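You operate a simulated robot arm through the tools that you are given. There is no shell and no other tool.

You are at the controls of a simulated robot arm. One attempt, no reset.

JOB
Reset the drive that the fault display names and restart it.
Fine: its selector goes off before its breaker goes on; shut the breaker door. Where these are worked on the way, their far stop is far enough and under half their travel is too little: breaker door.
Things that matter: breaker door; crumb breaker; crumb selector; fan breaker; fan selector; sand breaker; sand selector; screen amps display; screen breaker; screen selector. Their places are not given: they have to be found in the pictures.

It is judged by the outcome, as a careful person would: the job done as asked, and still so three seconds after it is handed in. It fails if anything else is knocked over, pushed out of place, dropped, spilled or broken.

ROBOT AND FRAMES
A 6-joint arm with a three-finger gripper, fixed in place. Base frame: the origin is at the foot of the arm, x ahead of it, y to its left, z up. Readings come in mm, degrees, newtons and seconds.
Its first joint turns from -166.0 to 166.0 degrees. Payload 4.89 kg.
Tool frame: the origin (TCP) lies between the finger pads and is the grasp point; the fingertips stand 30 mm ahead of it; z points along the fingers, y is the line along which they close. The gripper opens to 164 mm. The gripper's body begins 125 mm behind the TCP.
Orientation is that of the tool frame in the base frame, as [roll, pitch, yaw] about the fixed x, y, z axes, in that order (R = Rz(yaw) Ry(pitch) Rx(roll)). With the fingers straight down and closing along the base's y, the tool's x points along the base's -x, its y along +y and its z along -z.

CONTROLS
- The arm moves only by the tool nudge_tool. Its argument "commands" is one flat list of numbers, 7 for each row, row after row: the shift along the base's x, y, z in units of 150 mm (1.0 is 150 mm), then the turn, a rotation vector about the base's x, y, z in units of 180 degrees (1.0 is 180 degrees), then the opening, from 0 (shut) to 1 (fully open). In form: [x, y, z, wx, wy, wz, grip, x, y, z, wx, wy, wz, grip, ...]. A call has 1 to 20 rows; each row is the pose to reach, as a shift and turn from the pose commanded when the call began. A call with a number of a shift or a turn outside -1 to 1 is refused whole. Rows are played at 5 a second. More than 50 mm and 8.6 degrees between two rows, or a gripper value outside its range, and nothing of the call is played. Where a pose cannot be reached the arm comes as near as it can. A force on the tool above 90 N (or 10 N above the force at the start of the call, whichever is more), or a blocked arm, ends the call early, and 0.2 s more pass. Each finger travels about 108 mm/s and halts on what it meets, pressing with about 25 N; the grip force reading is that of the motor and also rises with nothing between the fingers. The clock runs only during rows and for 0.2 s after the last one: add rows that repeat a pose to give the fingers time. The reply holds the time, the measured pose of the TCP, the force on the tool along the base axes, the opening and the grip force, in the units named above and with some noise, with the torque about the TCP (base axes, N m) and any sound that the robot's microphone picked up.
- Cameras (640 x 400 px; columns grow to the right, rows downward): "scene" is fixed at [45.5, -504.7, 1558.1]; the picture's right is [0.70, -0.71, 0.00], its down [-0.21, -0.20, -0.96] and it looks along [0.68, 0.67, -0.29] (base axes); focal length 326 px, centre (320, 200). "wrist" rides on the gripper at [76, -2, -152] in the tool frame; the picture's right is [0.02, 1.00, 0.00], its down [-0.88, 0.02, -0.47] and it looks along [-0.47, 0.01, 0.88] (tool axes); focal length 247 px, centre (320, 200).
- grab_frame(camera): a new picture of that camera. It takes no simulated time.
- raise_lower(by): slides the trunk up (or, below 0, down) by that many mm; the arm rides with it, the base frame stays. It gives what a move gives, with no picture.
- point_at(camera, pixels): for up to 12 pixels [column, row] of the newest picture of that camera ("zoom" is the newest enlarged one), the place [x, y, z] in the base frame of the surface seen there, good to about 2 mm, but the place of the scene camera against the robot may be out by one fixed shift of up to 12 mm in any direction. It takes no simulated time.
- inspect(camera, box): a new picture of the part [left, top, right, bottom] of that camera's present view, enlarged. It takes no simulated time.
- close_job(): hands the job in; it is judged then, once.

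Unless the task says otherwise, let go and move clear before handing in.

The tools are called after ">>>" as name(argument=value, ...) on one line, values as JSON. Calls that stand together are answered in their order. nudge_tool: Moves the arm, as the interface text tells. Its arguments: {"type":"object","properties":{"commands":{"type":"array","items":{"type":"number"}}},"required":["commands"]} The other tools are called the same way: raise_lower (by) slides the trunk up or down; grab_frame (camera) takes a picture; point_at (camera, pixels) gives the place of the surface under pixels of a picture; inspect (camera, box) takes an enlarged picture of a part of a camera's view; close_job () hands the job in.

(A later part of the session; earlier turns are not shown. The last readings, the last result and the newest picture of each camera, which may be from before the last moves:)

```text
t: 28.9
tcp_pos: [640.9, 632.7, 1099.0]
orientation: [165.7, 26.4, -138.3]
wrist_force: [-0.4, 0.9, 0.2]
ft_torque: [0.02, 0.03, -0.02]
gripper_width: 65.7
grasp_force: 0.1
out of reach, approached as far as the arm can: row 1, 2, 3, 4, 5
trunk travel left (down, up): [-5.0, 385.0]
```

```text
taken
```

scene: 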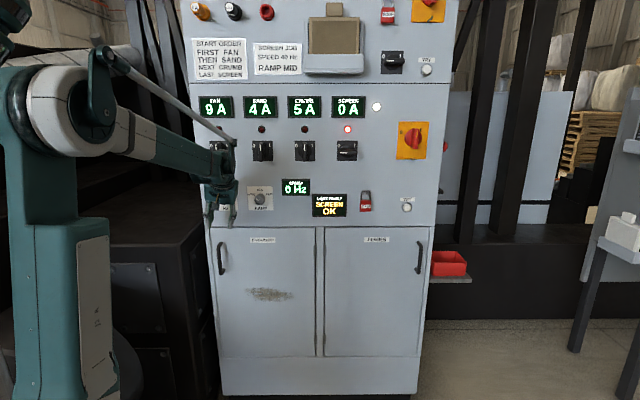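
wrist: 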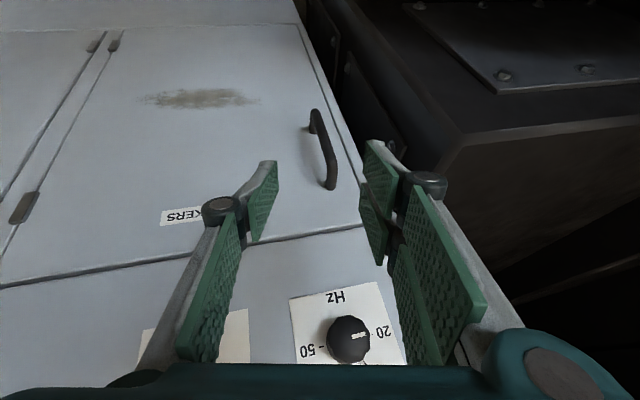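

Only the sideways position and roll fall short, as if the arm will not swing past about 41° azimuth at this height. So I'll approach the bar from the right instead: heading 70°, tilted 30° down, which keeps the wrist further right.

>>> nudge_tool(commands=[-0.093, -0.115, -0.1, 0.0202, -0.0255, 0.0162, 0.4, -0.093, -0.115, -0.2, 0.0404, -0.0511, 0.0324, 0.4, -0.093, -0.115, -0.35, 0.0606, -0.0767, 0.0486, 0.4, -0.093, -0.115, -0.5, 0.0807, -0.1022, 0.0648, 0.4, -0.093, -0.115, -0.65, 0.1009, -0.1278, 0.081, 0.4, -0.093, -0.115, -0.8, 0.1211, -0.1533, 0.0972, 0.4, -0.093, -0.115, -0.967, 0.1211, -0.1533, 0.0972, 0.4, -0.093, -0.115, -0.967, 0.1211, -0.1533, 0.0972, 0.4])

>>> grab_frame(camera="wrist")

>>> grab_frame(camera="scene")

```text
t: 30.8
tcp_pos: [623.7, 616.7, 955.5]
orientation: [180.0, 59.9, -110.0]
wrist_force: [-1.0, -0.8, -0.7]
ft_torque: [-0.04, -0.03, -0.02]
gripper_width: 65.5
grasp_force: 0.0
trunk travel left (down, up): [-5.0, 385.0]
```

```text
taken
```

wrist: 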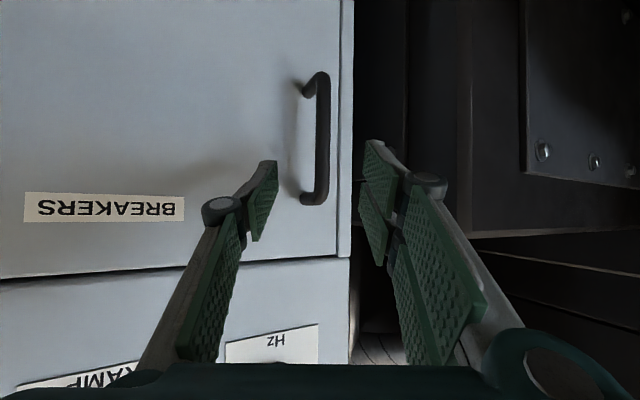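

```text
taken
```

scene: 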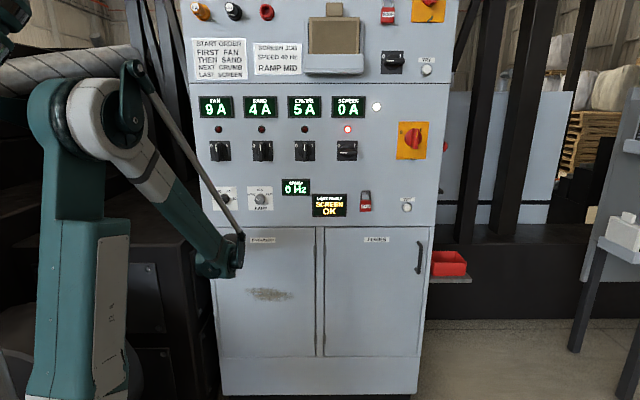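

This pose was reached exactly, and the bar is centred ahead at (322,135) between the fingers. Re-measuring it before moving in.

>>> point_at(camera="wrist", pixels=[[322, 90], [322, 110], [322, 130], [322, 150], [321, 180], [316, 130], [328, 130], [290, 130], [308, 197], [200, 240], [338, 240], [160, 100]])

>>> inspect(camera="wrist", box=[260, 50, 400, 270])

```text
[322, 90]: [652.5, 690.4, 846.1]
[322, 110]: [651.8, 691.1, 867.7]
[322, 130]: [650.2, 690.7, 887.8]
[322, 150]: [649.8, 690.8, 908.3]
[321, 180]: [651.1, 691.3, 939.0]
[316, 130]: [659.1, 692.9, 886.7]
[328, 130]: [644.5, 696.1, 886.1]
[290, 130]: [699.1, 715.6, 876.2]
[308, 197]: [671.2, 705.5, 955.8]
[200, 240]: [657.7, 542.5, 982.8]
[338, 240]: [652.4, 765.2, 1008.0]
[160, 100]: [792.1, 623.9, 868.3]
```

```text
1.82 times, centred on (330, 160) of wrist
```

zoom: 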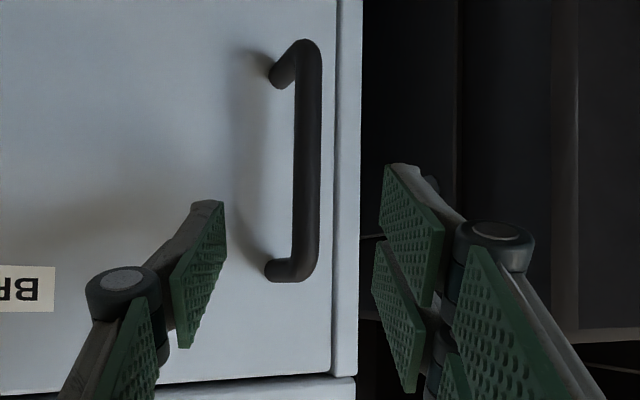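

The bar centre is near (654,697) with about a 7.5 mm radius, mid-height 890. Narrowing the opening to about 50 mm and moving in along the tool axis.

>>> nudge_tool(commands=[0.04, 0.1, -0.1, 0, 0, 0, 0.3, 0.08, 0.2, -0.18, 0, 0, 0, 0.3, 0.12, 0.3, -0.27, 0, 0, 0, 0.3, 0.155, 0.4, -0.35, 0, 0, 0, 0.3, 0.191, 0.504, -0.437, 0, 0, 0, 0.3, 0.191, 0.504, -0.437, 0, 0, 0, 0.3, 0.191, 0.504, -0.437, 0, 0, 0, 0.3])

>>> grab_frame(camera="wrist")

```text
t: 32.4
tcp_pos: [652.7, 691.5, 891.2]
orientation: [179.9, 60.0, -110.0]
wrist_force: [1.2, -0.9, -0.4]
ft_torque: [0.01, 0.01, -0.02]
gripper_width: 49.3
grasp_force: 0.1
trunk travel left (down, up): [-5.0, 385.0]
```

```text
taken
```

wrist: 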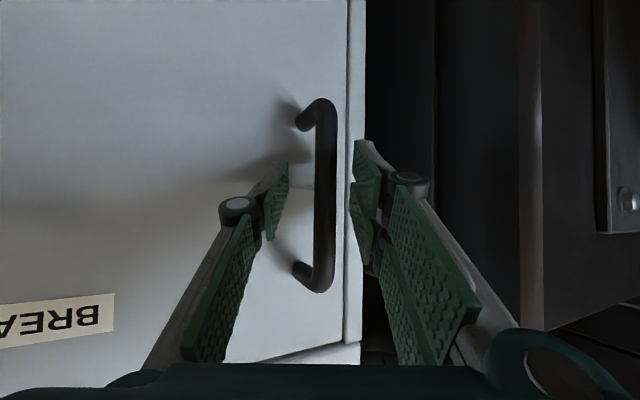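

The bar stands between the fingers at (324,190) with no contact. Closing.

>>> nudge_tool(commands=[0, 0, 0, 0, 0, 0, 0.15, 0, 0, 0, 0, 0, 0, 0.04, 0, 0, 0, 0, 0, 0, 0.0, 0, 0, 0, 0, 0, 0, 0.0])

>>> grab_frame(camera="wrist")

```text
t: 33.4
tcp_pos: [650.9, 693.1, 890.7]
orientation: [179.9, 59.7, -109.9]
wrist_force: [-49.6, 24.1, -9.5]
ft_torque: [0.92, 1.76, 0.35]
gripper_width: 14.8
grasp_force: 44.5
trunk travel left (down, up): [-5.0, 385.0]
```

```text
taken
```

wrist: 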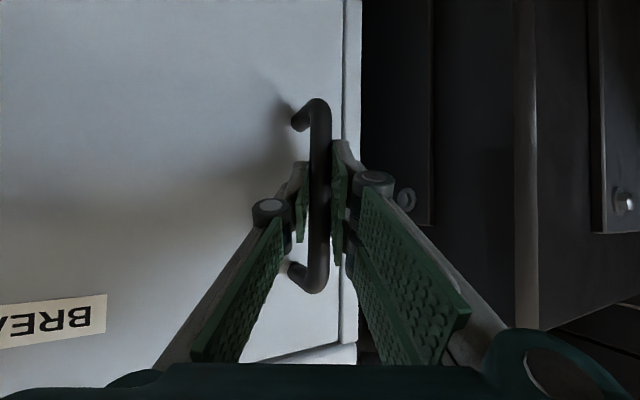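

The grip on the bar is solid at 14.8 mm, with a side load from being about 2 mm off. I'll pull the door open along its arc about the hinge (radius ~417 mm), easing the tool left a little.

>>> nudge_tool(commands=[-0.087, -0.091, 0, 0, 0, 0.0139, 0, -0.157, -0.19, 0, 0, 0, 0.0278, 0, -0.223, -0.292, 0, 0, 0, 0.0417, 0, -0.287, -0.398, 0, 0, 0, 0.0556, 0, -0.343, -0.506, 0, 0, 0, 0.0694, 0, -0.396, -0.616, 0, 0, 0, 0.0833, 0, -0.396, -0.616, 0, 0, 0, 0.0833, 0])

>>> grab_frame(camera="scene")

>>> grab_frame(camera="wrist")

```text
t: 35.0
tcp_pos: [593.6, 598.2, 890.2]
orientation: [-179.8, 59.8, -94.9]
wrist_force: [-20.6, 7.3, -9.1]
ft_torque: [-0.09, 1.43, 0.02]
gripper_width: 15.1
grasp_force: 45.4
trunk travel left (down, up): [-5.0, 385.0]
```

```text
taken
```

scene: 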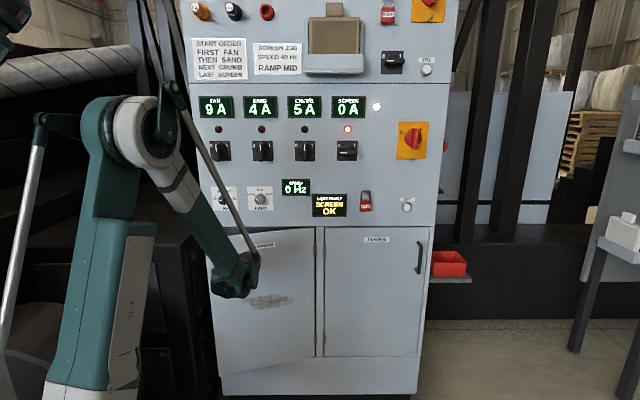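

```text
taken
```

wrist: 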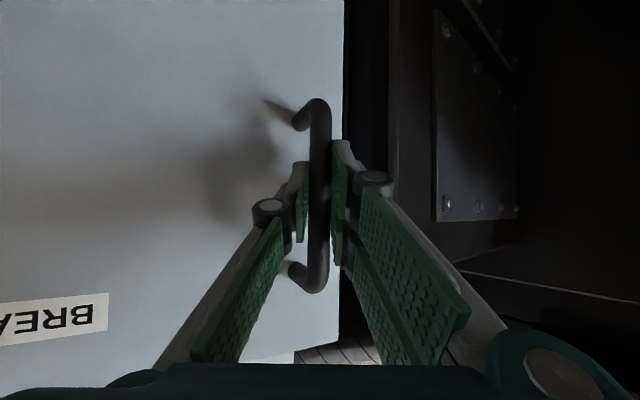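

The door is open about 15° with low force. Continuing along the arc to about 35°.

>>> nudge_tool(commands=[-0.05, -0.11, 0, 0, 0, 0.0139, 0, -0.094, -0.224, 0, 0, 0, 0.0278, 0, -0.131, -0.34, 0, 0, 0, 0.0417, 0, -0.164, -0.457, 0, 0, 0, 0.0556, 0, -0.191, -0.577, 0, 0, 0, 0.0694, 0, -0.213, -0.697, 0, 0, 0, 0.0833, 0, -0.23, -0.817, 0, 0, 0, 0.0972, 0, -0.242, -0.939, 0, 0, 0, 0.1111, 0, -0.242, -0.939, 0, 0, 0, 0.1111, 0])

>>> grab_frame(camera="scene")

>>> grab_frame(camera="wrist")

```text
t: 37.0
tcp_pos: [561.6, 457.0, 890.6]
orientation: [179.9, 59.9, -75.2]
wrist_force: [34.7, -1.8, 17.8]
ft_torque: [-0.14, 0.17, -0.2]
gripper_width: 14.8
grasp_force: 44.8
trunk travel left (down, up): [-5.0, 385.0]
```

```text
taken
```

scene: 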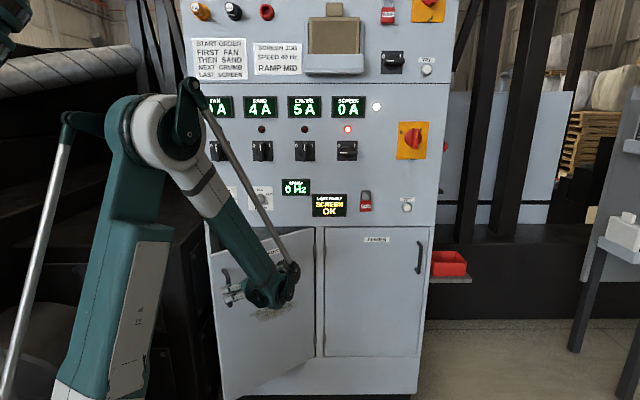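

```text
taken
```

wrist: 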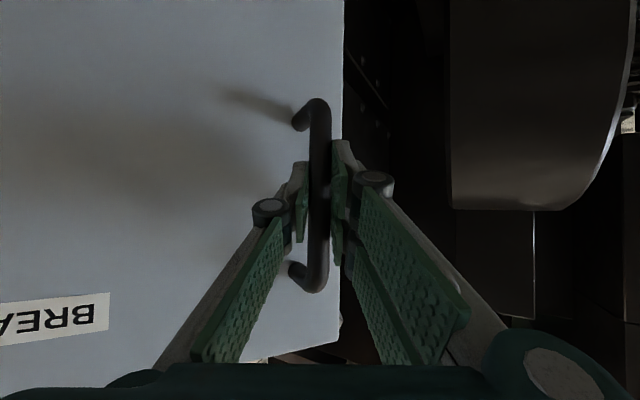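

The door is at about 35° and following smoothly. Continuing the arc to about 55°.

>>> nudge_tool(commands=[0.004, -0.122, 0, 0, 0, 0.0139, 0, 0.007, -0.244, 0, 0, 0, 0.0278, 0, 0.011, -0.366, 0, 0, 0, 0.0417, 0, 0.022, -0.487, 0, 0, 0, 0.0556, 0, 0.038, -0.608, 0, 0, 0, 0.0694, 0, 0.058, -0.728, 0, 0, 0, 0.0833, 0, 0.083, -0.847, 0, 0, 0, 0.0972, 0, 0.113, -0.965, 0, 0, 0, 0.1111, 0, 0.113, -0.965, 0, 0, 0, 0.1111, 0])

>>> grab_frame(camera="scene")

>>> grab_frame(camera="wrist")

```text
t: 39.0
tcp_pos: [577.5, 313.9, 888.0]
orientation: [-179.9, 59.9, -55.0]
wrist_force: [77.8, 23.0, 36.2]
ft_torque: [0.43, -0.8, -0.5]
gripper_width: 14.8
grasp_force: 44.9
trunk travel left (down, up): [-5.0, 385.0]
```

```text
taken
```

scene: 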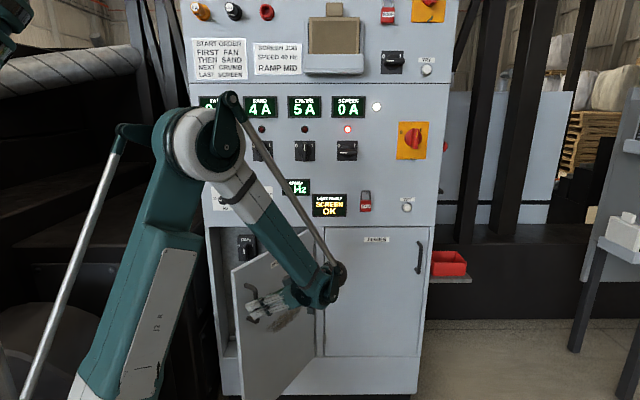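

```text
taken
```

wrist: 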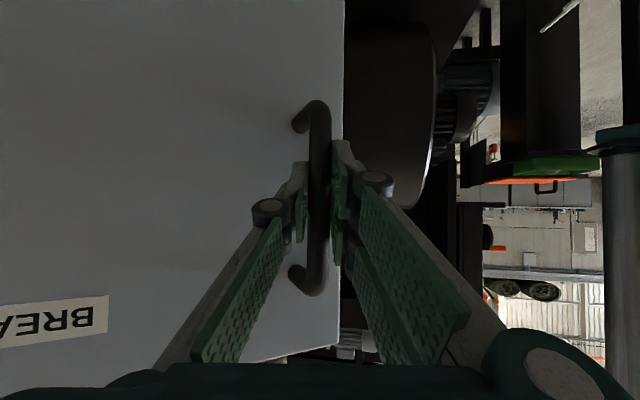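

The door is at about 55° and a breaker is visible at (247,243). The load points toward the hinge, so the radius is slightly long. I'll ease 4 mm toward the hinge and go on to about 75°.

>>> nudge_tool(commands=[0.026, 0.007, 0, 0, 0, 0, 0, 0.061, -0.108, 0, 0, 0, 0.0139, 0, 0.104, -0.221, 0, 0, 0, 0.0278, 0, 0.151, -0.334, 0, 0, 0, 0.0417, 0, 0.203, -0.442, 0, 0, 0, 0.0556, 0, 0.259, -0.55, 0, 0, 0, 0.0694, 0, 0.32, -0.655, 0, 0, 0, 0.0833, 0, 0.385, -0.757, 0, 0, 0, 0.0972, 0, 0.454, -0.855, 0, 0, 0, 0.1111, 0, 0.454, -0.855, 0, 0, 0, 0.1111, 0])

>>> grab_frame(camera="scene")

>>> grab_frame(camera="wrist")

```text
t: 40.1
tcp_pos: [581.0, 306.1, 888.4]
orientation: [-177.6, 57.7, -47.0]
wrist_force: [-49.6, -16.5, -1.6]
ft_torque: [-1.29, 2.71, 0.15]
gripper_width: 15.5
grasp_force: 45.2
out of reach, approached as far as the arm can: row 3, 4, 5
trunk travel left (down, up): [-5.0, 385.0]
stopped in row 5: the force on the tool passed its limit at 101 N (the readings are from after the stop); the commanded pose is now the measured one
```

```text
taken
```

scene: 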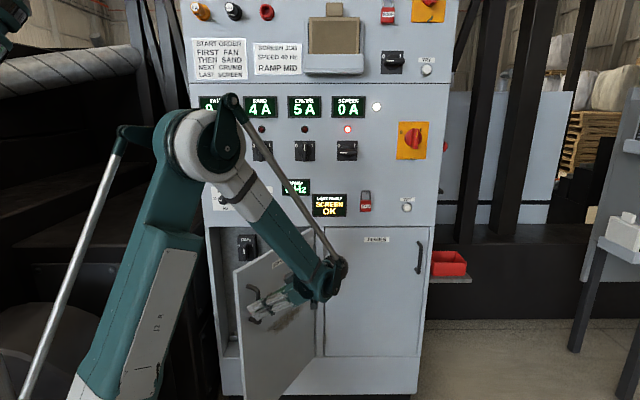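

```text
taken
```

wrist: 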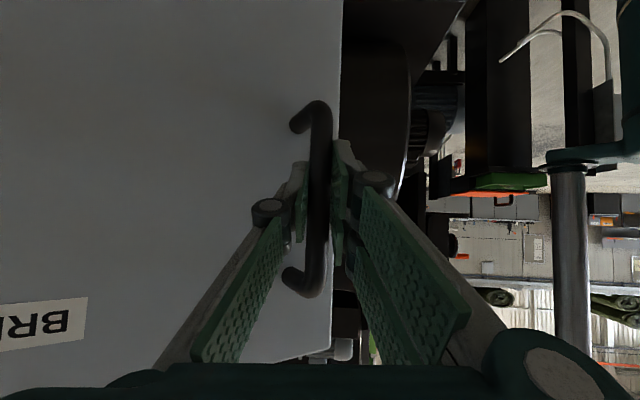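

The wrist ran out at about 57° because the tool turned with the door. The bar is round, so I'll keep the grip, swing the tool heading back and let the bar pivot in the fingers while continuing the arc.

>>> nudge_tool(commands=[0, 0, 0, 0, 0, -0.02, 0, 0, 0, 0, 0, 0, -0.04, 0, 0, 0, 0, 0, 0, -0.061, 0, 0.049, -0.138, 0, 0, 0, -0.071, 0, 0.094, -0.252, 0, 0, 0, -0.08, 0, 0.145, -0.362, 0, 0, 0, -0.09, 0, 0.199, -0.471, 0, 0, 0, -0.1, 0, 0.26, -0.577, 0, 0, 0, -0.11, 0, 0.324, -0.68, 0, 0, 0, -0.12, 0, 0.393, -0.781, 0, 0, 0, -0.13, 0, 0.467, -0.878, 0, 0, 0, -0.14, 0])

>>> grab_frame(camera="scene")

>>> grab_frame(camera="wrist")

```text
t: 41.0
tcp_pos: [583.5, 298.0, 889.8]
orientation: [-178.1, 57.8, -58.7]
wrist_force: [-19.6, -4.7, 10.1]
ft_torque: [-2.29, 1.38, 0.37]
gripper_width: 15.6
grasp_force: 45.0
trunk travel left (down, up): [-5.0, 385.0]
stopped in row 4: the force on the tool passed its limit at 92 N (the readings are from after the stop); the commanded pose is now the measured one
```

```text
taken
```

scene: 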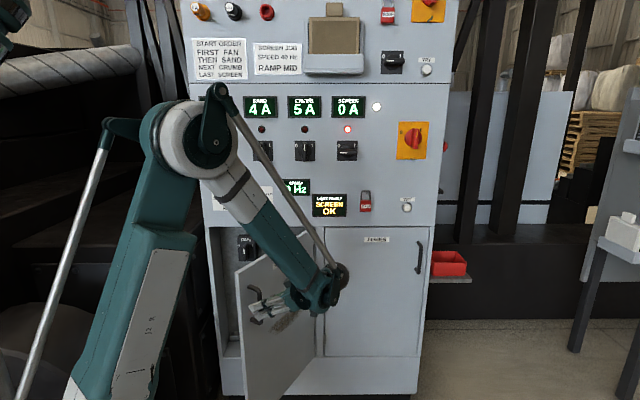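

```text
taken
```

wrist: 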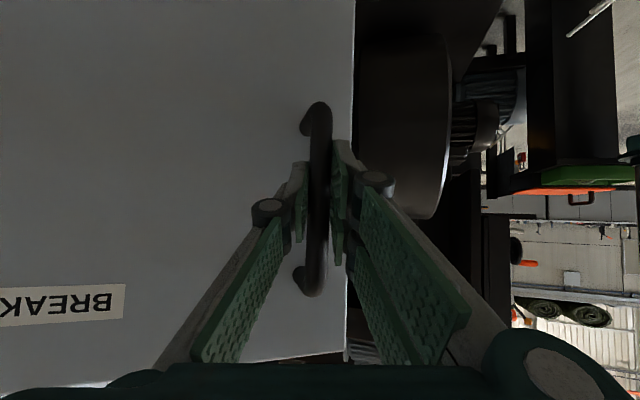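

The pivot worked (heading now about 121°) but the next step tripped the force limit at about 58°. I'll try smaller, slower steps to tell a stop from a mismatch.

>>> nudge_tool(commands=[0.01, -0.034, 0, 0, 0, -0.005, 0, 0.022, -0.068, 0, 0, 0, -0.01, 0, 0.034, -0.102, 0, 0, 0, -0.015, 0, 0.046, -0.136, 0, 0, 0, -0.02, 0, 0.058, -0.165, 0, 0, 0, -0.025, 0, 0.07, -0.195, 0, 0, 0, -0.03, 0])

```text
t: 42.4
tcp_pos: [593.2, 267.7, 889.2]
orientation: [-177.9, 57.6, -64.2]
wrist_force: [-48.6, -20.9, -15.0]
ft_torque: [-1.5, 2.47, 0.34]
gripper_width: 15.9
grasp_force: 45.2
trunk travel left (down, up): [-5.0, 385.0]
```

It moved on freely to about 62°, so there is no stop. The residual load says I'm about 3 mm inside the radius. I'll correct that and continue gently to about 78°.

>>> nudge_tool(commands=[-0.018, -0.008, 0, 0, 0, 0, 0, 0.018, -0.088, 0, 0, 0, -0.0075, 0, 0.06, -0.176, 0, 0, 0, -0.015, 0, 0.106, -0.262, 0, 0, 0, -0.0225, 0, 0.155, -0.347, 0, 0, 0, -0.03, 0, 0.207, -0.429, 0, 0, 0, -0.0375, 0, 0.261, -0.509, 0, 0, 0, -0.045, 0, 0.319, -0.589, 0, 0, 0, -0.0525, 0, 0.379, -0.665, 0, 0, 0, -0.06, 0, 0.379, -0.665, 0, 0, 0, -0.06, 0])

>>> grab_frame(camera="scene")

>>> grab_frame(camera="wrist")

```text
t: 44.6
tcp_pos: [651.8, 168.7, 887.5]
orientation: [-177.7, 57.7, -74.9]
wrist_force: [12.8, 11.1, 30.3]
ft_torque: [0.11, 1.59, -0.1]
gripper_width: 15.6
grasp_force: 45.0
trunk travel left (down, up): [-5.0, 385.0]
```

```text
taken
```

scene: 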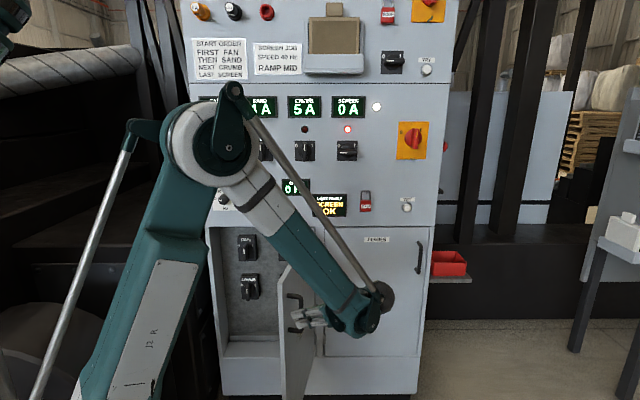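

```text
taken
```

wrist: 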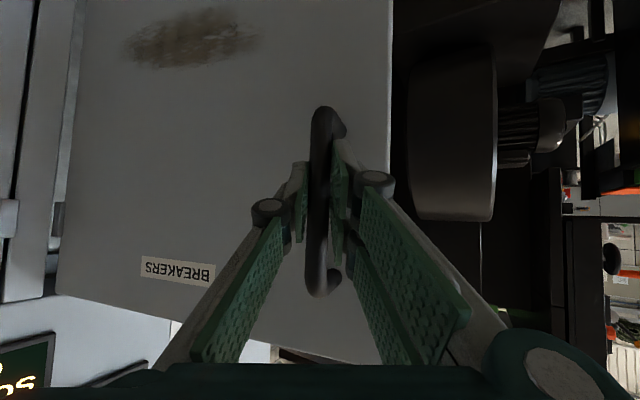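

The door is at about 78° and two breakers are now in view at (247,247) and (250,288). A bit further gives clear room, so I'll continue to about 94°.

>>> nudge_tool(commands=[0.063, -0.075, 0, 0, 0, -0.004, 0, 0.128, -0.147, 0, 0, 0, -0.008, 0, 0.196, -0.218, 0, 0, 0, -0.012, 0, 0.267, -0.286, 0, 0, 0, -0.016, 0, 0.339, -0.351, 0, 0, 0, -0.02, 0, 0.414, -0.414, 0, 0, 0, -0.024, 0, 0.491, -0.474, 0, 0, 0, -0.028, 0, 0.57, -0.531, 0, 0, 0, -0.032, 0])

>>> grab_frame(camera="scene")

```text
t: 46.4
tcp_pos: [738.4, 87.7, 886.8]
orientation: [-177.9, 57.7, -80.8]
wrist_force: [-13.4, -19.7, -16.3]
ft_torque: [-0.95, 1.85, 0.12]
gripper_width: 15.8
grasp_force: 44.9
trunk travel left (down, up): [-5.0, 385.0]
```

```text
taken
```

scene: 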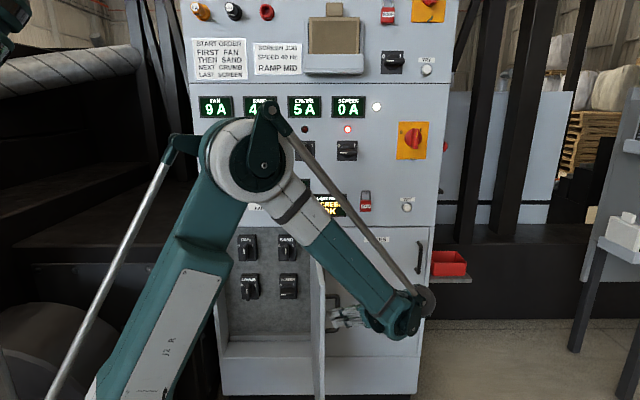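

The door is open past 90° and four breakers show in a 2×2 layout. Zooming in on them.

>>> inspect(camera="scene", box=[225, 225, 315, 310])

>>> point_at(camera="zoom", pixels=[[150, 150], [430, 150], [160, 300], [430, 290], [60, 200], [290, 200], [290, 350], [100, 390], [445, 320], [390, 340], [445, 275]])

```text
4.71 times, centred on (270, 268) of scene
```

zoom: 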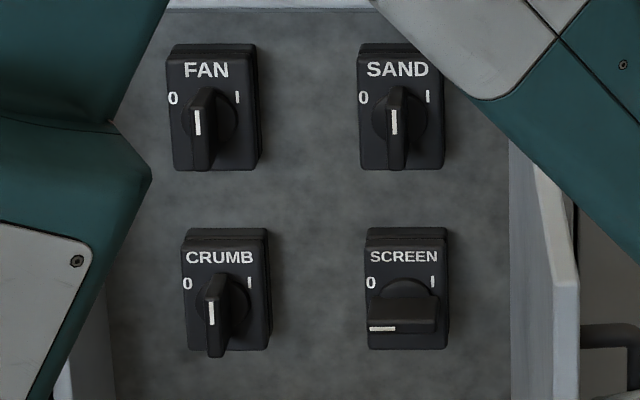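

```text
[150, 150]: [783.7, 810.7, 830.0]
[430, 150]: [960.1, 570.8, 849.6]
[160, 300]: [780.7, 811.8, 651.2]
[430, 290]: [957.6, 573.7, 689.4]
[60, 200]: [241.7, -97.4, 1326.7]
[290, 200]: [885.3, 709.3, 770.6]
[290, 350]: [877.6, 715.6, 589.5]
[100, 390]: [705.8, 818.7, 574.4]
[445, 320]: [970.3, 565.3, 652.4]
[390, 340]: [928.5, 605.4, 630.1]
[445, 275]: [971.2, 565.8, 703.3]
```

Breakers are FAN, SAND, CRUMB (all upright) and SCREEN lower right, turned to 0, at about (930,600,650) on a plate deep in the cabinet. First I'll let go of the handle with a small opening and back away.

>>> nudge_tool(commands=[0, 0, 0, 0, 0, 0, 0.1, 0, 0, 0, 0, 0, 0, 0.18, 0, 0, 0, 0, 0, 0, 0.18, 0.027, -0.167, 0.107, 0, 0, 0, 0.18, 0.054, -0.333, 0.214, 0, 0, 0, 0.18, 0.08, -0.5, 0.32, 0, 0, 0, 0.18, 0.107, -0.667, 0.427, 0, 0, 0, 0.18])

>>> grab_frame(camera="scene")

>>> grab_frame(camera="wrist")

```text
t: 48.0
tcp_pos: [754.1, -9.4, 954.4]
orientation: [-177.9, 57.8, -80.7]
wrist_force: [0.8, 0.5, -0.1]
ft_torque: [-0.04, 0.02, 0.07]
gripper_width: 29.6
grasp_force: 0.0
trunk travel left (down, up): [-5.0, 385.0]
```

```text
taken
```

scene: 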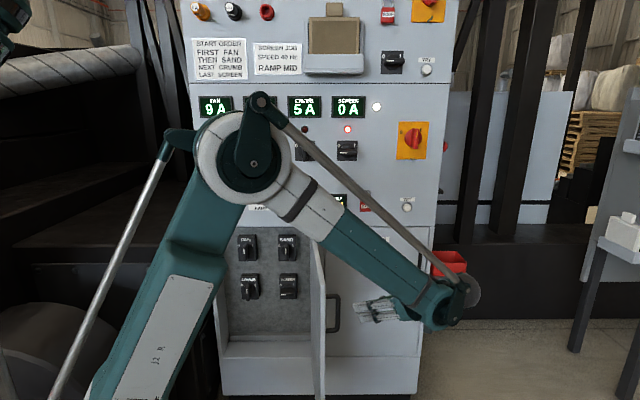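

```text
taken
```

wrist: 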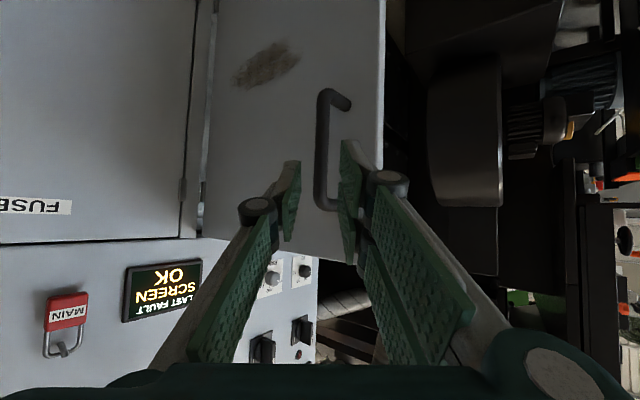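

The handle is released and the door stays open. I'll raise the trunk to carry the arm over the door top.

>>> raise_lower(by=240)

>>> point_at(camera="scene", pixels=[[318, 260], [312, 250]])

```text
t: 50.5
tcp_pos: [753.2, -9.7, 1194.2]
orientation: [-177.8, 57.8, -80.7]
wrist_force: [-1.2, -0.4, -1.2]
ft_torque: [0.0, -0.02, 0.03]
gripper_width: 29.5
grasp_force: 0.2
trunk travel left (down, up): [-245.0, 145.0]
```

```text
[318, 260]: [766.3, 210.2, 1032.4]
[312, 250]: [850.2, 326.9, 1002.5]
```

Now carrying the tool over the door top to the left, turning it back toward the panel normal.

>>> nudge_tool(commands=[-0.04, 0.2, 0, 0, 0, -0.02, 0.18, -0.08, 0.4, 0, 0, 0, -0.04, 0.18, -0.13, 0.6, 0, 0, 0, -0.06, 0.18, -0.17, 0.8, 0, 0, 0, -0.08, 0.18, -0.213, 1, 0, 0, 0, -0.1, 0.18])

>>> nudge_tool(commands=[-0.04, 0.2, 0, 0, 0, -0.02, 0.18, -0.08, 0.4, 0, 0, 0, -0.04, 0.18, -0.13, 0.6, 0, 0, 0, -0.06, 0.18, -0.17, 0.8, 0, 0, 0, -0.08, 0.18, -0.213, 1, 0, 0, 0, -0.1, 0.18])

>>> nudge_tool(commands=[-0.04, 0.2, 0, 0, 0, -0.02, 0.18, -0.08, 0.4, 0, 0, 0, -0.04, 0.18, -0.13, 0.6, 0, 0, 0, -0.06, 0.18, -0.17, 0.8, 0, 0, 0, -0.08, 0.18, -0.213, 1, 0, 0, 0, -0.1, 0.18, -0.213, 1, 0, 0, 0, -0.1, 0.18])

>>> grab_frame(camera="scene")

>>> grab_frame(camera="wrist")

```text
t: 51.7
tcp_pos: [721.8, 136.5, 1193.3]
orientation: [-177.9, 57.9, -98.9]
wrist_force: [0.6, -1.9, -1.0]
ft_torque: [0.15, 0.05, 0.1]
gripper_width: 29.5
grasp_force: 0.1
trunk travel left (down, up): [-245.0, 145.0]
```

```text
t: 52.9
tcp_pos: [688.9, 289.4, 1193.7]
orientation: [-177.9, 57.7, -116.9]
wrist_force: [0.0, -1.1, -0.6]
ft_torque: [0.07, 0.05, 0.11]
gripper_width: 29.4
grasp_force: 0.1
trunk travel left (down, up): [-245.0, 145.0]
```

```text
t: 54.3
tcp_pos: [656.6, 440.1, 1192.0]
orientation: [-177.8, 57.6, -134.8]
wrist_force: [0.2, 0.9, -0.2]
ft_torque: [0.02, -0.03, -0.02]
gripper_width: 29.6
grasp_force: 0.0
trunk travel left (down, up): [-245.0, 145.0]
```

```text
taken
```

scene: 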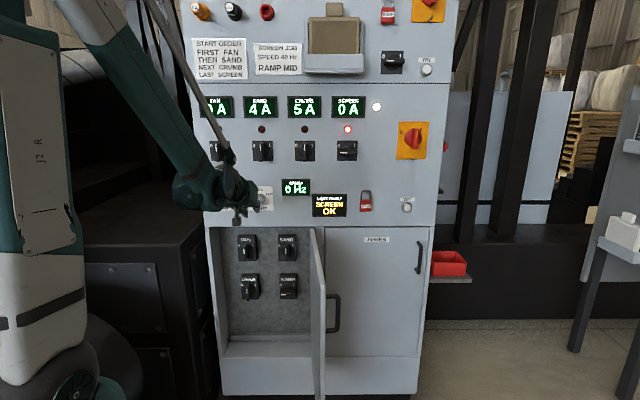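

```text
taken
```

wrist: 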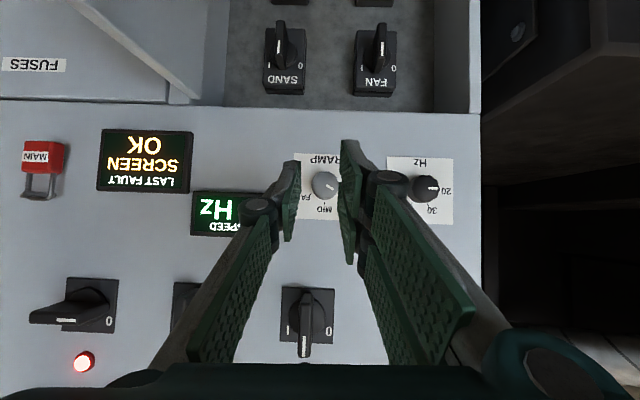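

The view of the cabinet interior is now clear. Measuring the SCREEN breaker and the opening from the scene camera.

>>> inspect(camera="scene", box=[265, 260, 325, 310])

>>> point_at(camera="zoom", pixels=[[250, 335], [200, 335], [170, 340], [295, 330], [250, 305], [330, 330], [200, 210], [340, 210], [320, 390], [450, 200], [540, 200], [100, 300]])

>>> point_at(camera="scene", pixels=[[215, 230], [300, 228], [225, 350], [312, 345], [320, 350], [322, 300], [260, 335], [260, 345]])

```text
8.00 times, centred on (295, 285) of scene
```

zoom: 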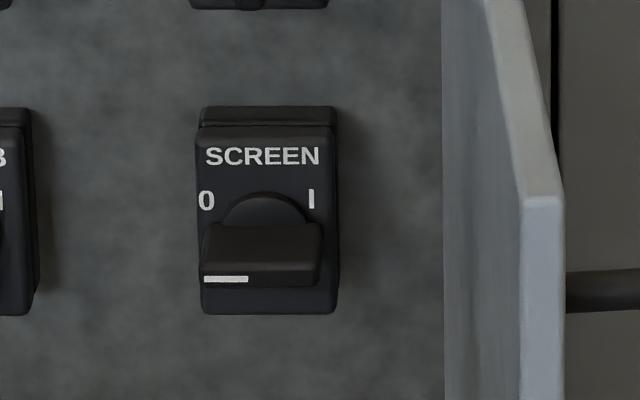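

```text
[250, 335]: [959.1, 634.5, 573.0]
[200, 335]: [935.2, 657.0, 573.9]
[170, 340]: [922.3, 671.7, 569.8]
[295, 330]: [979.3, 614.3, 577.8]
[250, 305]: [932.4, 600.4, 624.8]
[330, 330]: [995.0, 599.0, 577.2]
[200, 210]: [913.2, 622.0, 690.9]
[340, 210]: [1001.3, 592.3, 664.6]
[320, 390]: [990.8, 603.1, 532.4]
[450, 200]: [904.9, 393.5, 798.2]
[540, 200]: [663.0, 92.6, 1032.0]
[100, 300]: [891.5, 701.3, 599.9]
```

```text
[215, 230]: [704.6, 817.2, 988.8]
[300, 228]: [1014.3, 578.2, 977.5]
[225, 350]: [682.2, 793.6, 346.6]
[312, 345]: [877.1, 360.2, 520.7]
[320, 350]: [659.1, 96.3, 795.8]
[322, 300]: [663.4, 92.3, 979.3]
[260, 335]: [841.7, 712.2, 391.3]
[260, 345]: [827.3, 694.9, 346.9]
```

I need points on the handle itself and the breaker's boss.

>>> point_at(camera="zoom", pixels=[[262, 240], [262, 265], [262, 278], [208, 278], [315, 278], [315, 240], [212, 240], [265, 207], [265, 140], [210, 300], [325, 300], [265, 310]])

```text
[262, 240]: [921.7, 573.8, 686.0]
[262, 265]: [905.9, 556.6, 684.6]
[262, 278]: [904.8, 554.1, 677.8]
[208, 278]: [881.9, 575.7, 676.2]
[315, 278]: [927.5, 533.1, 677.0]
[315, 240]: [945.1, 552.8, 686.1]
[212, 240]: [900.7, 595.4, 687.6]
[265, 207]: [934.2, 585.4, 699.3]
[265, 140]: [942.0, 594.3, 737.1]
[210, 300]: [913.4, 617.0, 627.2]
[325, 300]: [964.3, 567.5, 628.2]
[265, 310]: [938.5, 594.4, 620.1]
```

The SCREEN breaker handle is horizontal, about 62 mm long, at s≈251, z≈668 after the camera correction, front at d≈1039 and boss at d≈1081. I need the tool level with the fingers above and below it, so I'll level first, then roll 90° clockwise so the camera goes left, away from the open door.

>>> nudge_tool(commands=[0, 0, 0, 0.0318, -0.0318, 0, 0.3, 0, 0, 0, 0.0636, -0.0636, 0, 0.35, 0, 0, 0, 0.0955, -0.0955, 0, 0.4, 0, 0, 0, 0.1273, -0.1273, 0, 0.4, 0, 0, 0, 0.1273, -0.1273, 0, 0.4])

>>> nudge_tool(commands=[0, 0, 0, 0.0321, 0.0321, 0, 0.4, 0, 0, 0, 0.0642, 0.0642, 0, 0.4, 0, 0, 0, 0.0964, 0.0964, 0, 0.4, 0, 0, 0, 0.1285, 0.1285, 0, 0.4, 0, 0, 0, 0.1607, 0.1607, 0, 0.4, 0, 0, 0, 0.1928, 0.1928, 0, 0.4, 0, 0, 0, 0.225, 0.225, 0, 0.4, 0, 0, 0, 0.2571, 0.2571, 0, 0.4, 0, 0, 0, 0.2893, 0.2893, 0, 0.4, 0, 0, 0, 0.3214, 0.3214, 0, 0.4, 0, 0, 0, 0.3535, 0.3535, 0, 0.4, 0, 0, 0, 0.3535, 0.3535, 0, 0.4])

>>> grab_frame(camera="wrist")

>>> grab_frame(camera="scene")

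```text
t: 55.5
tcp_pos: [662.1, 441.5, 1199.9]
orientation: [-114.6, 89.9, -71.5]
wrist_force: [0.0, 0.5, -0.8]
ft_torque: [-0.01, 0.0, 0.01]
gripper_width: 65.6
grasp_force: 0.1
out of reach, approached as far as the arm can: row 4, 5
trunk travel left (down, up): [-245.0, 145.0]
```

```text
t: 58.1
tcp_pos: [666.6, 452.3, 1204.2]
orientation: [88.5, 0.9, 134.3]
wrist_force: [-0.1, 0.4, -1.0]
ft_torque: [0.03, -0.06, 0.06]
gripper_width: 65.6
grasp_force: 0.2
out of reach, approached as far as the arm can: row 11, 12
trunk travel left (down, up): [-245.0, 145.0]
```

```text
taken
```

wrist: 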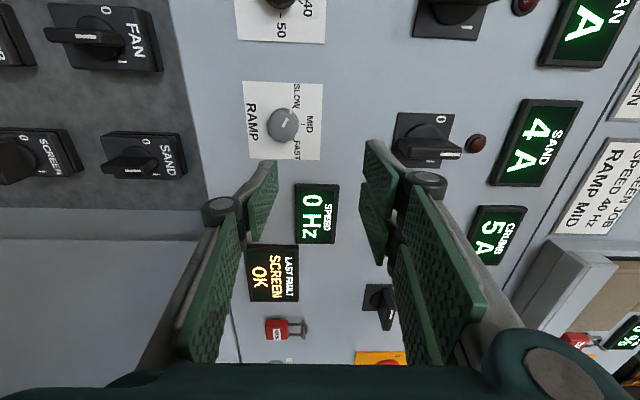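

```text
taken
```

scene: 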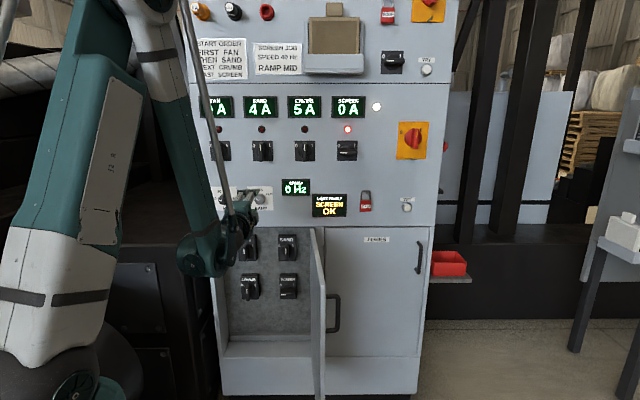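

Level with the fingers vertical was reached to within about 1.5°; the small "out of reach" is just the inner reach limit here. Now lowering the trunk fully.

>>> raise_lower(by=-245)

>>> nudge_tool(commands=[0.2, 0.04, -0.1, 0, 0, 0, 0.4, 0.4, 0.05, -0.25, 0, 0, 0, 0.4, 0.55, 0.04, -0.45, 0, 0, 0, 0.4, 0.7, 0.02, -0.65, 0, 0, 0, 0.4, 0.8, 0, -0.85, 0, 0, 0, 0.4, 0.887, -0.02, -1.0, 0, 0, 0, 0.4, 0.887, -0.02, -1.0, 0, 0, 0, 0.4])

>>> grab_frame(camera="wrist")

>>> grab_frame(camera="scene")

```text
t: 60.7
tcp_pos: [665.5, 451.9, 958.9]
orientation: [88.3, 1.1, 134.3]
wrist_force: [-0.1, 0.5, -0.6]
ft_torque: [0.03, 0.01, 0.01]
gripper_width: 65.7
grasp_force: 0.1
trunk travel left (down, up): [0.0, 390.0]
```

```text
t: 62.3
tcp_pos: [834.5, 465.5, 849.5]
orientation: [87.7, 1.2, 134.1]
wrist_force: [0.2, -0.2, 0.5]
ft_torque: [-0.03, 0.0, -0.02]
gripper_width: 65.3
grasp_force: 0.1
out of reach, approached as far as the arm can: row 2, 3, 4, 5, 6, 7
trunk travel left (down, up): [0.0, 390.0]
```

```text
taken
```

wrist: 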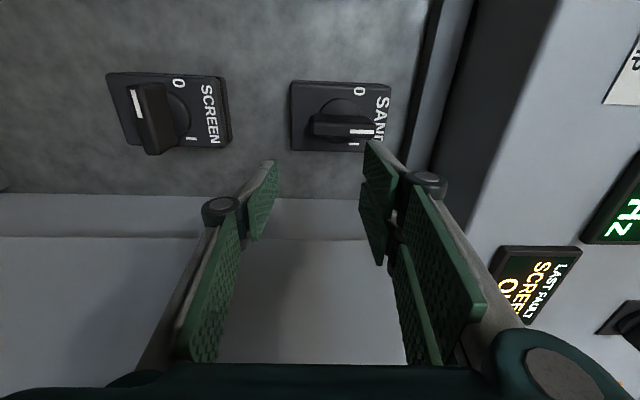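

```text
taken
```

scene: 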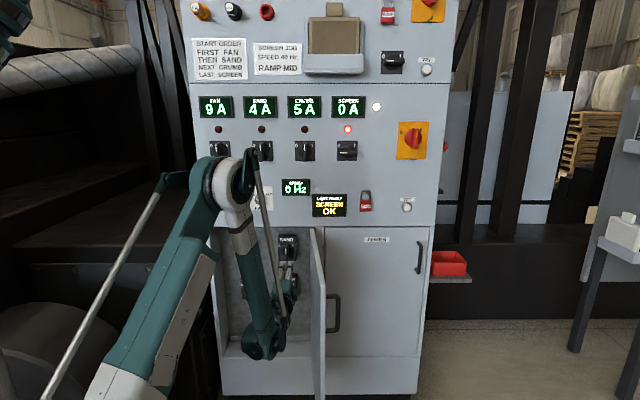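

A level tool cannot get that low; the inner limit held it at z≈850. Tilting the tool about 20° down should give room, so I'll do that and descend in front of the SCREEN breaker.

>>> nudge_tool(commands=[0.01, 0.03, 0, -0.0292, 0.0292, 0, 0.4, 0.02, 0.06, -0.1, -0.0585, 0.0585, 0, 0.4, 0.03, 0.1, -0.3, -0.0877, 0.0877, 0, 0.4, 0.04, 0.13, -0.5, -0.0877, 0.0877, 0, 0.4, 0.053, 0.147, -0.7, -0.0877, 0.0877, 0, 0.4, 0.053, 0.147, -0.85, -0.0877, 0.0877, 0, 0.4, 0.053, 0.147, -1.0, -0.0877, 0.0877, 0, 0.4, 0.053, 0.147, -1.0, -0.0877, 0.0877, 0, 0.4])

>>> grab_frame(camera="wrist")

>>> grab_frame(camera="scene")

```text
t: 64.1
tcp_pos: [906.5, 510.7, 733.0]
orientation: [90.3, 8.4, 133.4]
wrist_force: [-0.2, 0.2, 0.3]
ft_torque: [0.0, 0.07, -0.04]
gripper_width: 65.9
grasp_force: 0.0
out of reach, approached as far as the arm can: row 1, 2, 3, 4, 5, 6, 7, 8
trunk travel left (down, up): [0.0, 390.0]
```

```text
taken
```

wrist: 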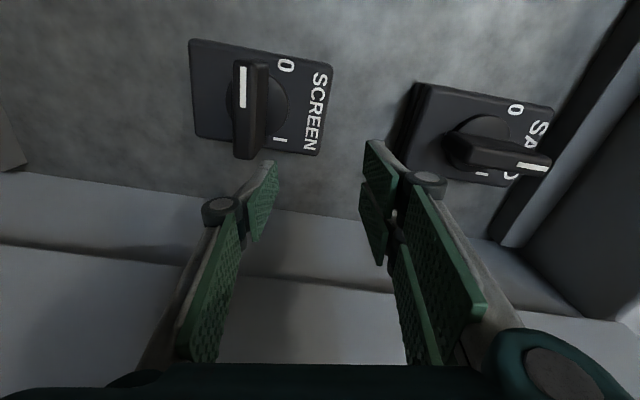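

```text
taken
```

scene: 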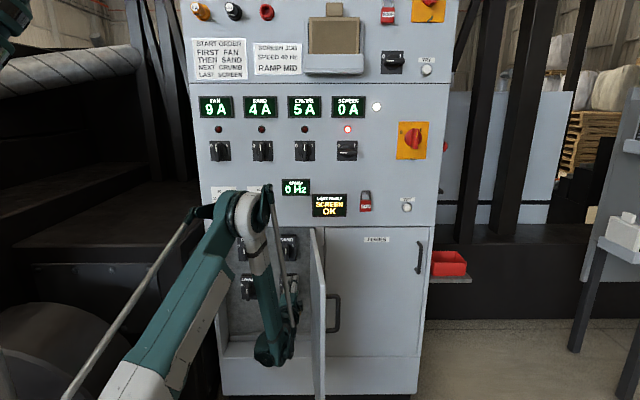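

The tool slid outward instead of tilting, to (906,511,733), which is just in front of and above the SCREEN breaker. The limit seems to be how close the wrist may come, so I'll tilt 25° down here, near the panel, and shift 29 mm left.

>>> nudge_tool(commands=[-0.03, 0.03, 0, -0.0157, 0.0325, -0.0003, 0.4, -0.06, 0.06, 0, -0.0313, 0.0651, -0.0006, 0.4, -0.1, 0.1, 0, -0.047, 0.0977, -0.001, 0.4, -0.137, 0.137, 0, -0.0626, 0.1302, -0.0013, 0.4, -0.137, 0.137, 0, -0.0626, 0.1302, -0.0013, 0.4, -0.137, 0.137, 0, -0.0626, 0.1302, -0.0013, 0.4])

>>> grab_frame(camera="wrist")

>>> grab_frame(camera="scene")

```text
t: 65.5
tcp_pos: [893.9, 530.4, 738.1]
orientation: [90.2, 8.1, 133.7]
wrist_force: [0.4, -0.3, -0.6]
ft_torque: [-0.03, -0.01, 0.0]
gripper_width: 65.6
grasp_force: 0.1
out of reach, approached as far as the arm can: row 1, 2, 3, 4, 5, 6
trunk travel left (down, up): [0.0, 390.0]
```

```text
taken
```

wrist: 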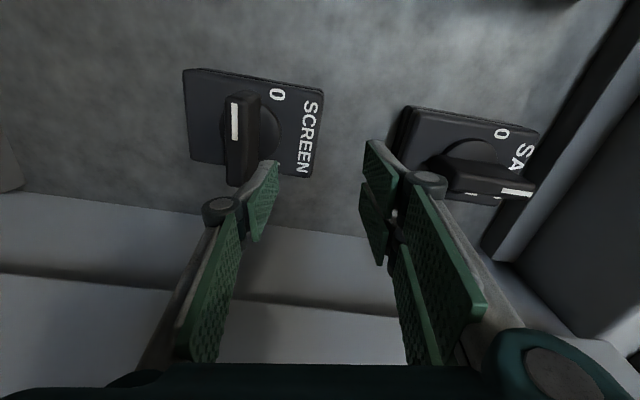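

```text
taken
```

scene: 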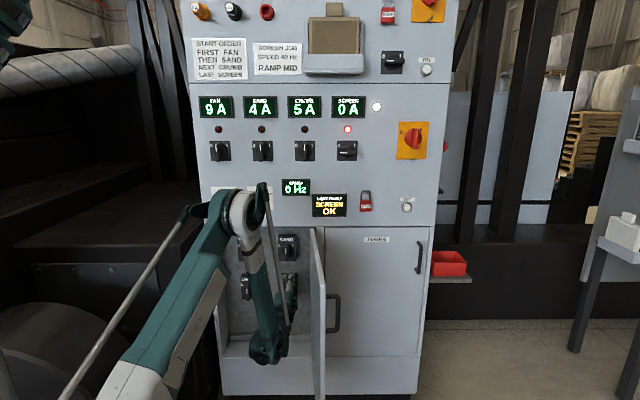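

The orientation stays frozen near 82° of clockwise roll, so the last joint looks to be at its end that way. I'll back out and up, roll counterclockwise to the camera-down attitude with a 30° tilt (reached fine before), and work the knob from the counterclockwise side.

>>> nudge_tool(commands=[-0.15, -0.15, 0.1, 0, 0, 0, 0.4, -0.3, -0.3, 0.3, 0, 0, 0, 0.4, -0.45, -0.45, 0.5, 0, 0, 0, 0.4, -0.5, -0.5, 0.667, -0.0375, -0.0193, 0.0114, 0.4, -0.5, -0.5, 0.667, -0.0751, -0.0387, 0.0229, 0.4, -0.5, -0.5, 0.667, -0.1126, -0.058, 0.0343, 0.4, -0.5, -0.5, 0.667, -0.1501, -0.0774, 0.0457, 0.4, -0.5, -0.5, 0.667, -0.1876, -0.0967, 0.0571, 0.4, -0.5, -0.5, 0.667, -0.2252, -0.1161, 0.0686, 0.4, -0.5, -0.5, 0.667, -0.2627, -0.1354, 0.08, 0.4, -0.5, -0.5, 0.667, -0.3002, -0.1548, 0.0914, 0.4, -0.5, -0.5, 0.667, -0.3377, -0.1741, 0.1028, 0.4, -0.5, -0.5, 0.667, -0.3753, -0.1935, 0.1143, 0.4, -0.5, -0.5, 0.667, -0.4128, -0.2128, 0.1257, 0.4, -0.5, -0.5, 0.667, -0.4128, -0.2128, 0.1257, 0.4])

>>> grab_frame(camera="wrist")

>>> grab_frame(camera="scene")

```text
t: 68.7
tcp_pos: [818.7, 456.2, 837.9]
orientation: [-179.8, 60.0, -134.9]
wrist_force: [0.1, 0.3, 0.1]
ft_torque: [0.04, -0.03, 0.01]
gripper_width: 65.6
grasp_force: 0.2
out of reach, approached as far as the arm can: row 1, 2, 3
trunk travel left (down, up): [0.0, 390.0]
```

```text
taken
```

wrist: 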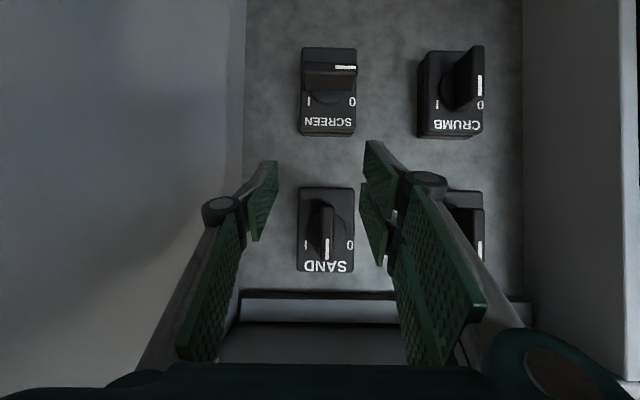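

```text
taken
```

scene: 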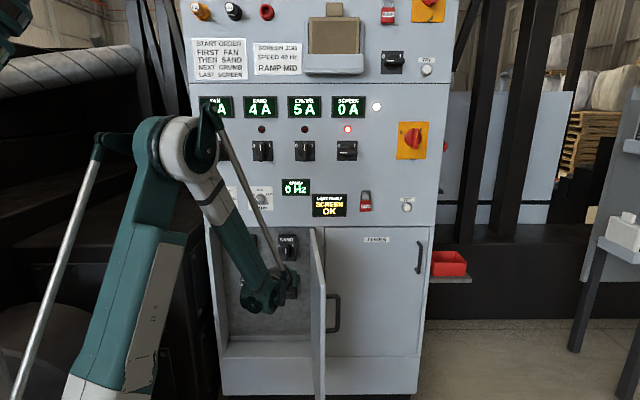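

The pose was reached exactly, and the wrist view shows all four breakers with the SCREEN handle at (330,72). Measuring it from here.

>>> inspect(camera="wrist", box=[280, 30, 380, 150])

>>> point_at(camera="zoom", pixels=[[330, 120], [330, 135], [330, 150], [260, 135], [400, 135], [330, 170], [330, 185], [330, 225], [300, 250], [330, 80], [240, 170], [450, 250]])

```text
3.33 times, centred on (330, 90) of wrist
```

zoom: 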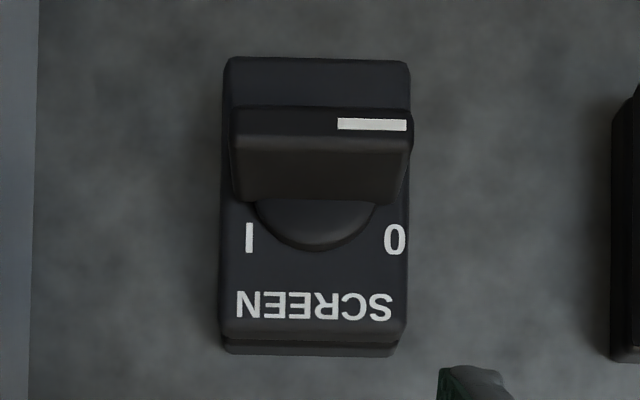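

```text
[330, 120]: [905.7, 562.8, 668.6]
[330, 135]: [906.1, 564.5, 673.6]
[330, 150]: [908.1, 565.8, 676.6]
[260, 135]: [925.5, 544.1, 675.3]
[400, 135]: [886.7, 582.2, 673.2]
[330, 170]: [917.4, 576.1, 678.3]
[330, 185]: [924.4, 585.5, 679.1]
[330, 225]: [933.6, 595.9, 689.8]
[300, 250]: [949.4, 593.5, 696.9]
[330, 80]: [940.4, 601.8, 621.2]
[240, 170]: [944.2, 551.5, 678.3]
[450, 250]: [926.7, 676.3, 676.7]
```

The SCREEN handle is at s≈247, z≈671, front d≈1039.5, boss d≈1081. I'll roll 65° counterclockwise here, then come down to a standoff in front of it.

>>> nudge_tool(commands=[0, 0, 0, -0.0276, -0.0276, 0.0226, 0.4, 0, 0, 0, -0.0553, -0.0553, 0.0451, 0.4, 0, 0, 0, -0.0829, -0.0829, 0.0677, 0.4, 0, 0, 0, -0.1106, -0.1106, 0.0903, 0.4, 0, 0, 0, -0.1382, -0.1382, 0.1129, 0.4, 0, 0, 0, -0.1658, -0.1658, 0.1354, 0.4, 0, 0, 0, -0.1935, -0.1935, 0.158, 0.4, 0, 0, 0, -0.2211, -0.2211, 0.1806, 0.4, 0, 0, 0, -0.2211, -0.2211, 0.1806, 0.4])

>>> nudge_tool(commands=[0.06, 0.08, -0.16, 0, 0, 0, 0.4, 0.12, 0.16, -0.32, 0, 0, 0, 0.4, 0.18, 0.24, -0.48, 0, 0, 0, 0.4, 0.25, 0.33, -0.65, 0, 0, 0, 0.4, 0.323, 0.411, -0.813, 0, 0, 0, 0.4, 0.323, 0.411, -0.813, 0, 0, 0, 0.4])

>>> grab_frame(camera="wrist")

>>> grab_frame(camera="scene")

```text
t: 70.7
tcp_pos: [819.8, 456.0, 838.0]
orientation: [-122.5, 21.4, -58.0]
wrist_force: [-0.1, -0.1, -0.5]
ft_torque: [-0.02, 0.01, 0.02]
gripper_width: 65.8
grasp_force: 0.1
trunk travel left (down, up): [0.0, 390.0]
```

```text
t: 72.1
tcp_pos: [868.0, 520.0, 715.4]
orientation: [-122.5, 21.6, -58.1]
wrist_force: [-0.1, -0.3, 0.7]
ft_torque: [-0.02, -0.01, 0.01]
gripper_width: 65.7
grasp_force: 0.0
trunk travel left (down, up): [0.0, 390.0]
```

```text
taken
```

wrist: 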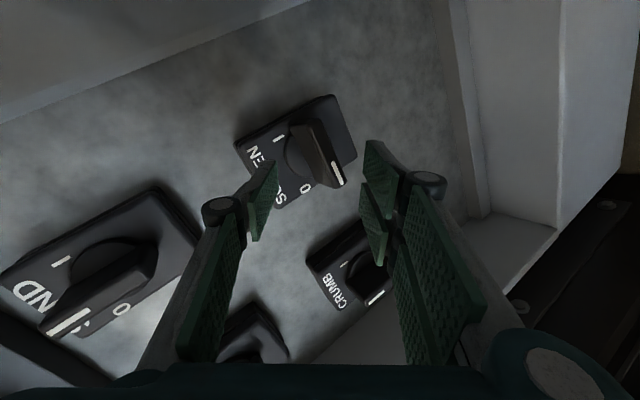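

```text
taken
```

scene: 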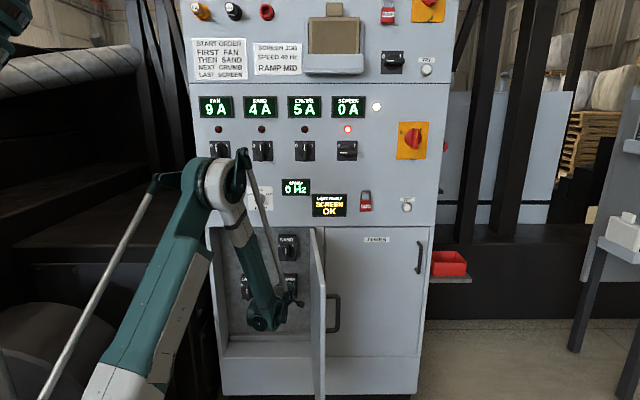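

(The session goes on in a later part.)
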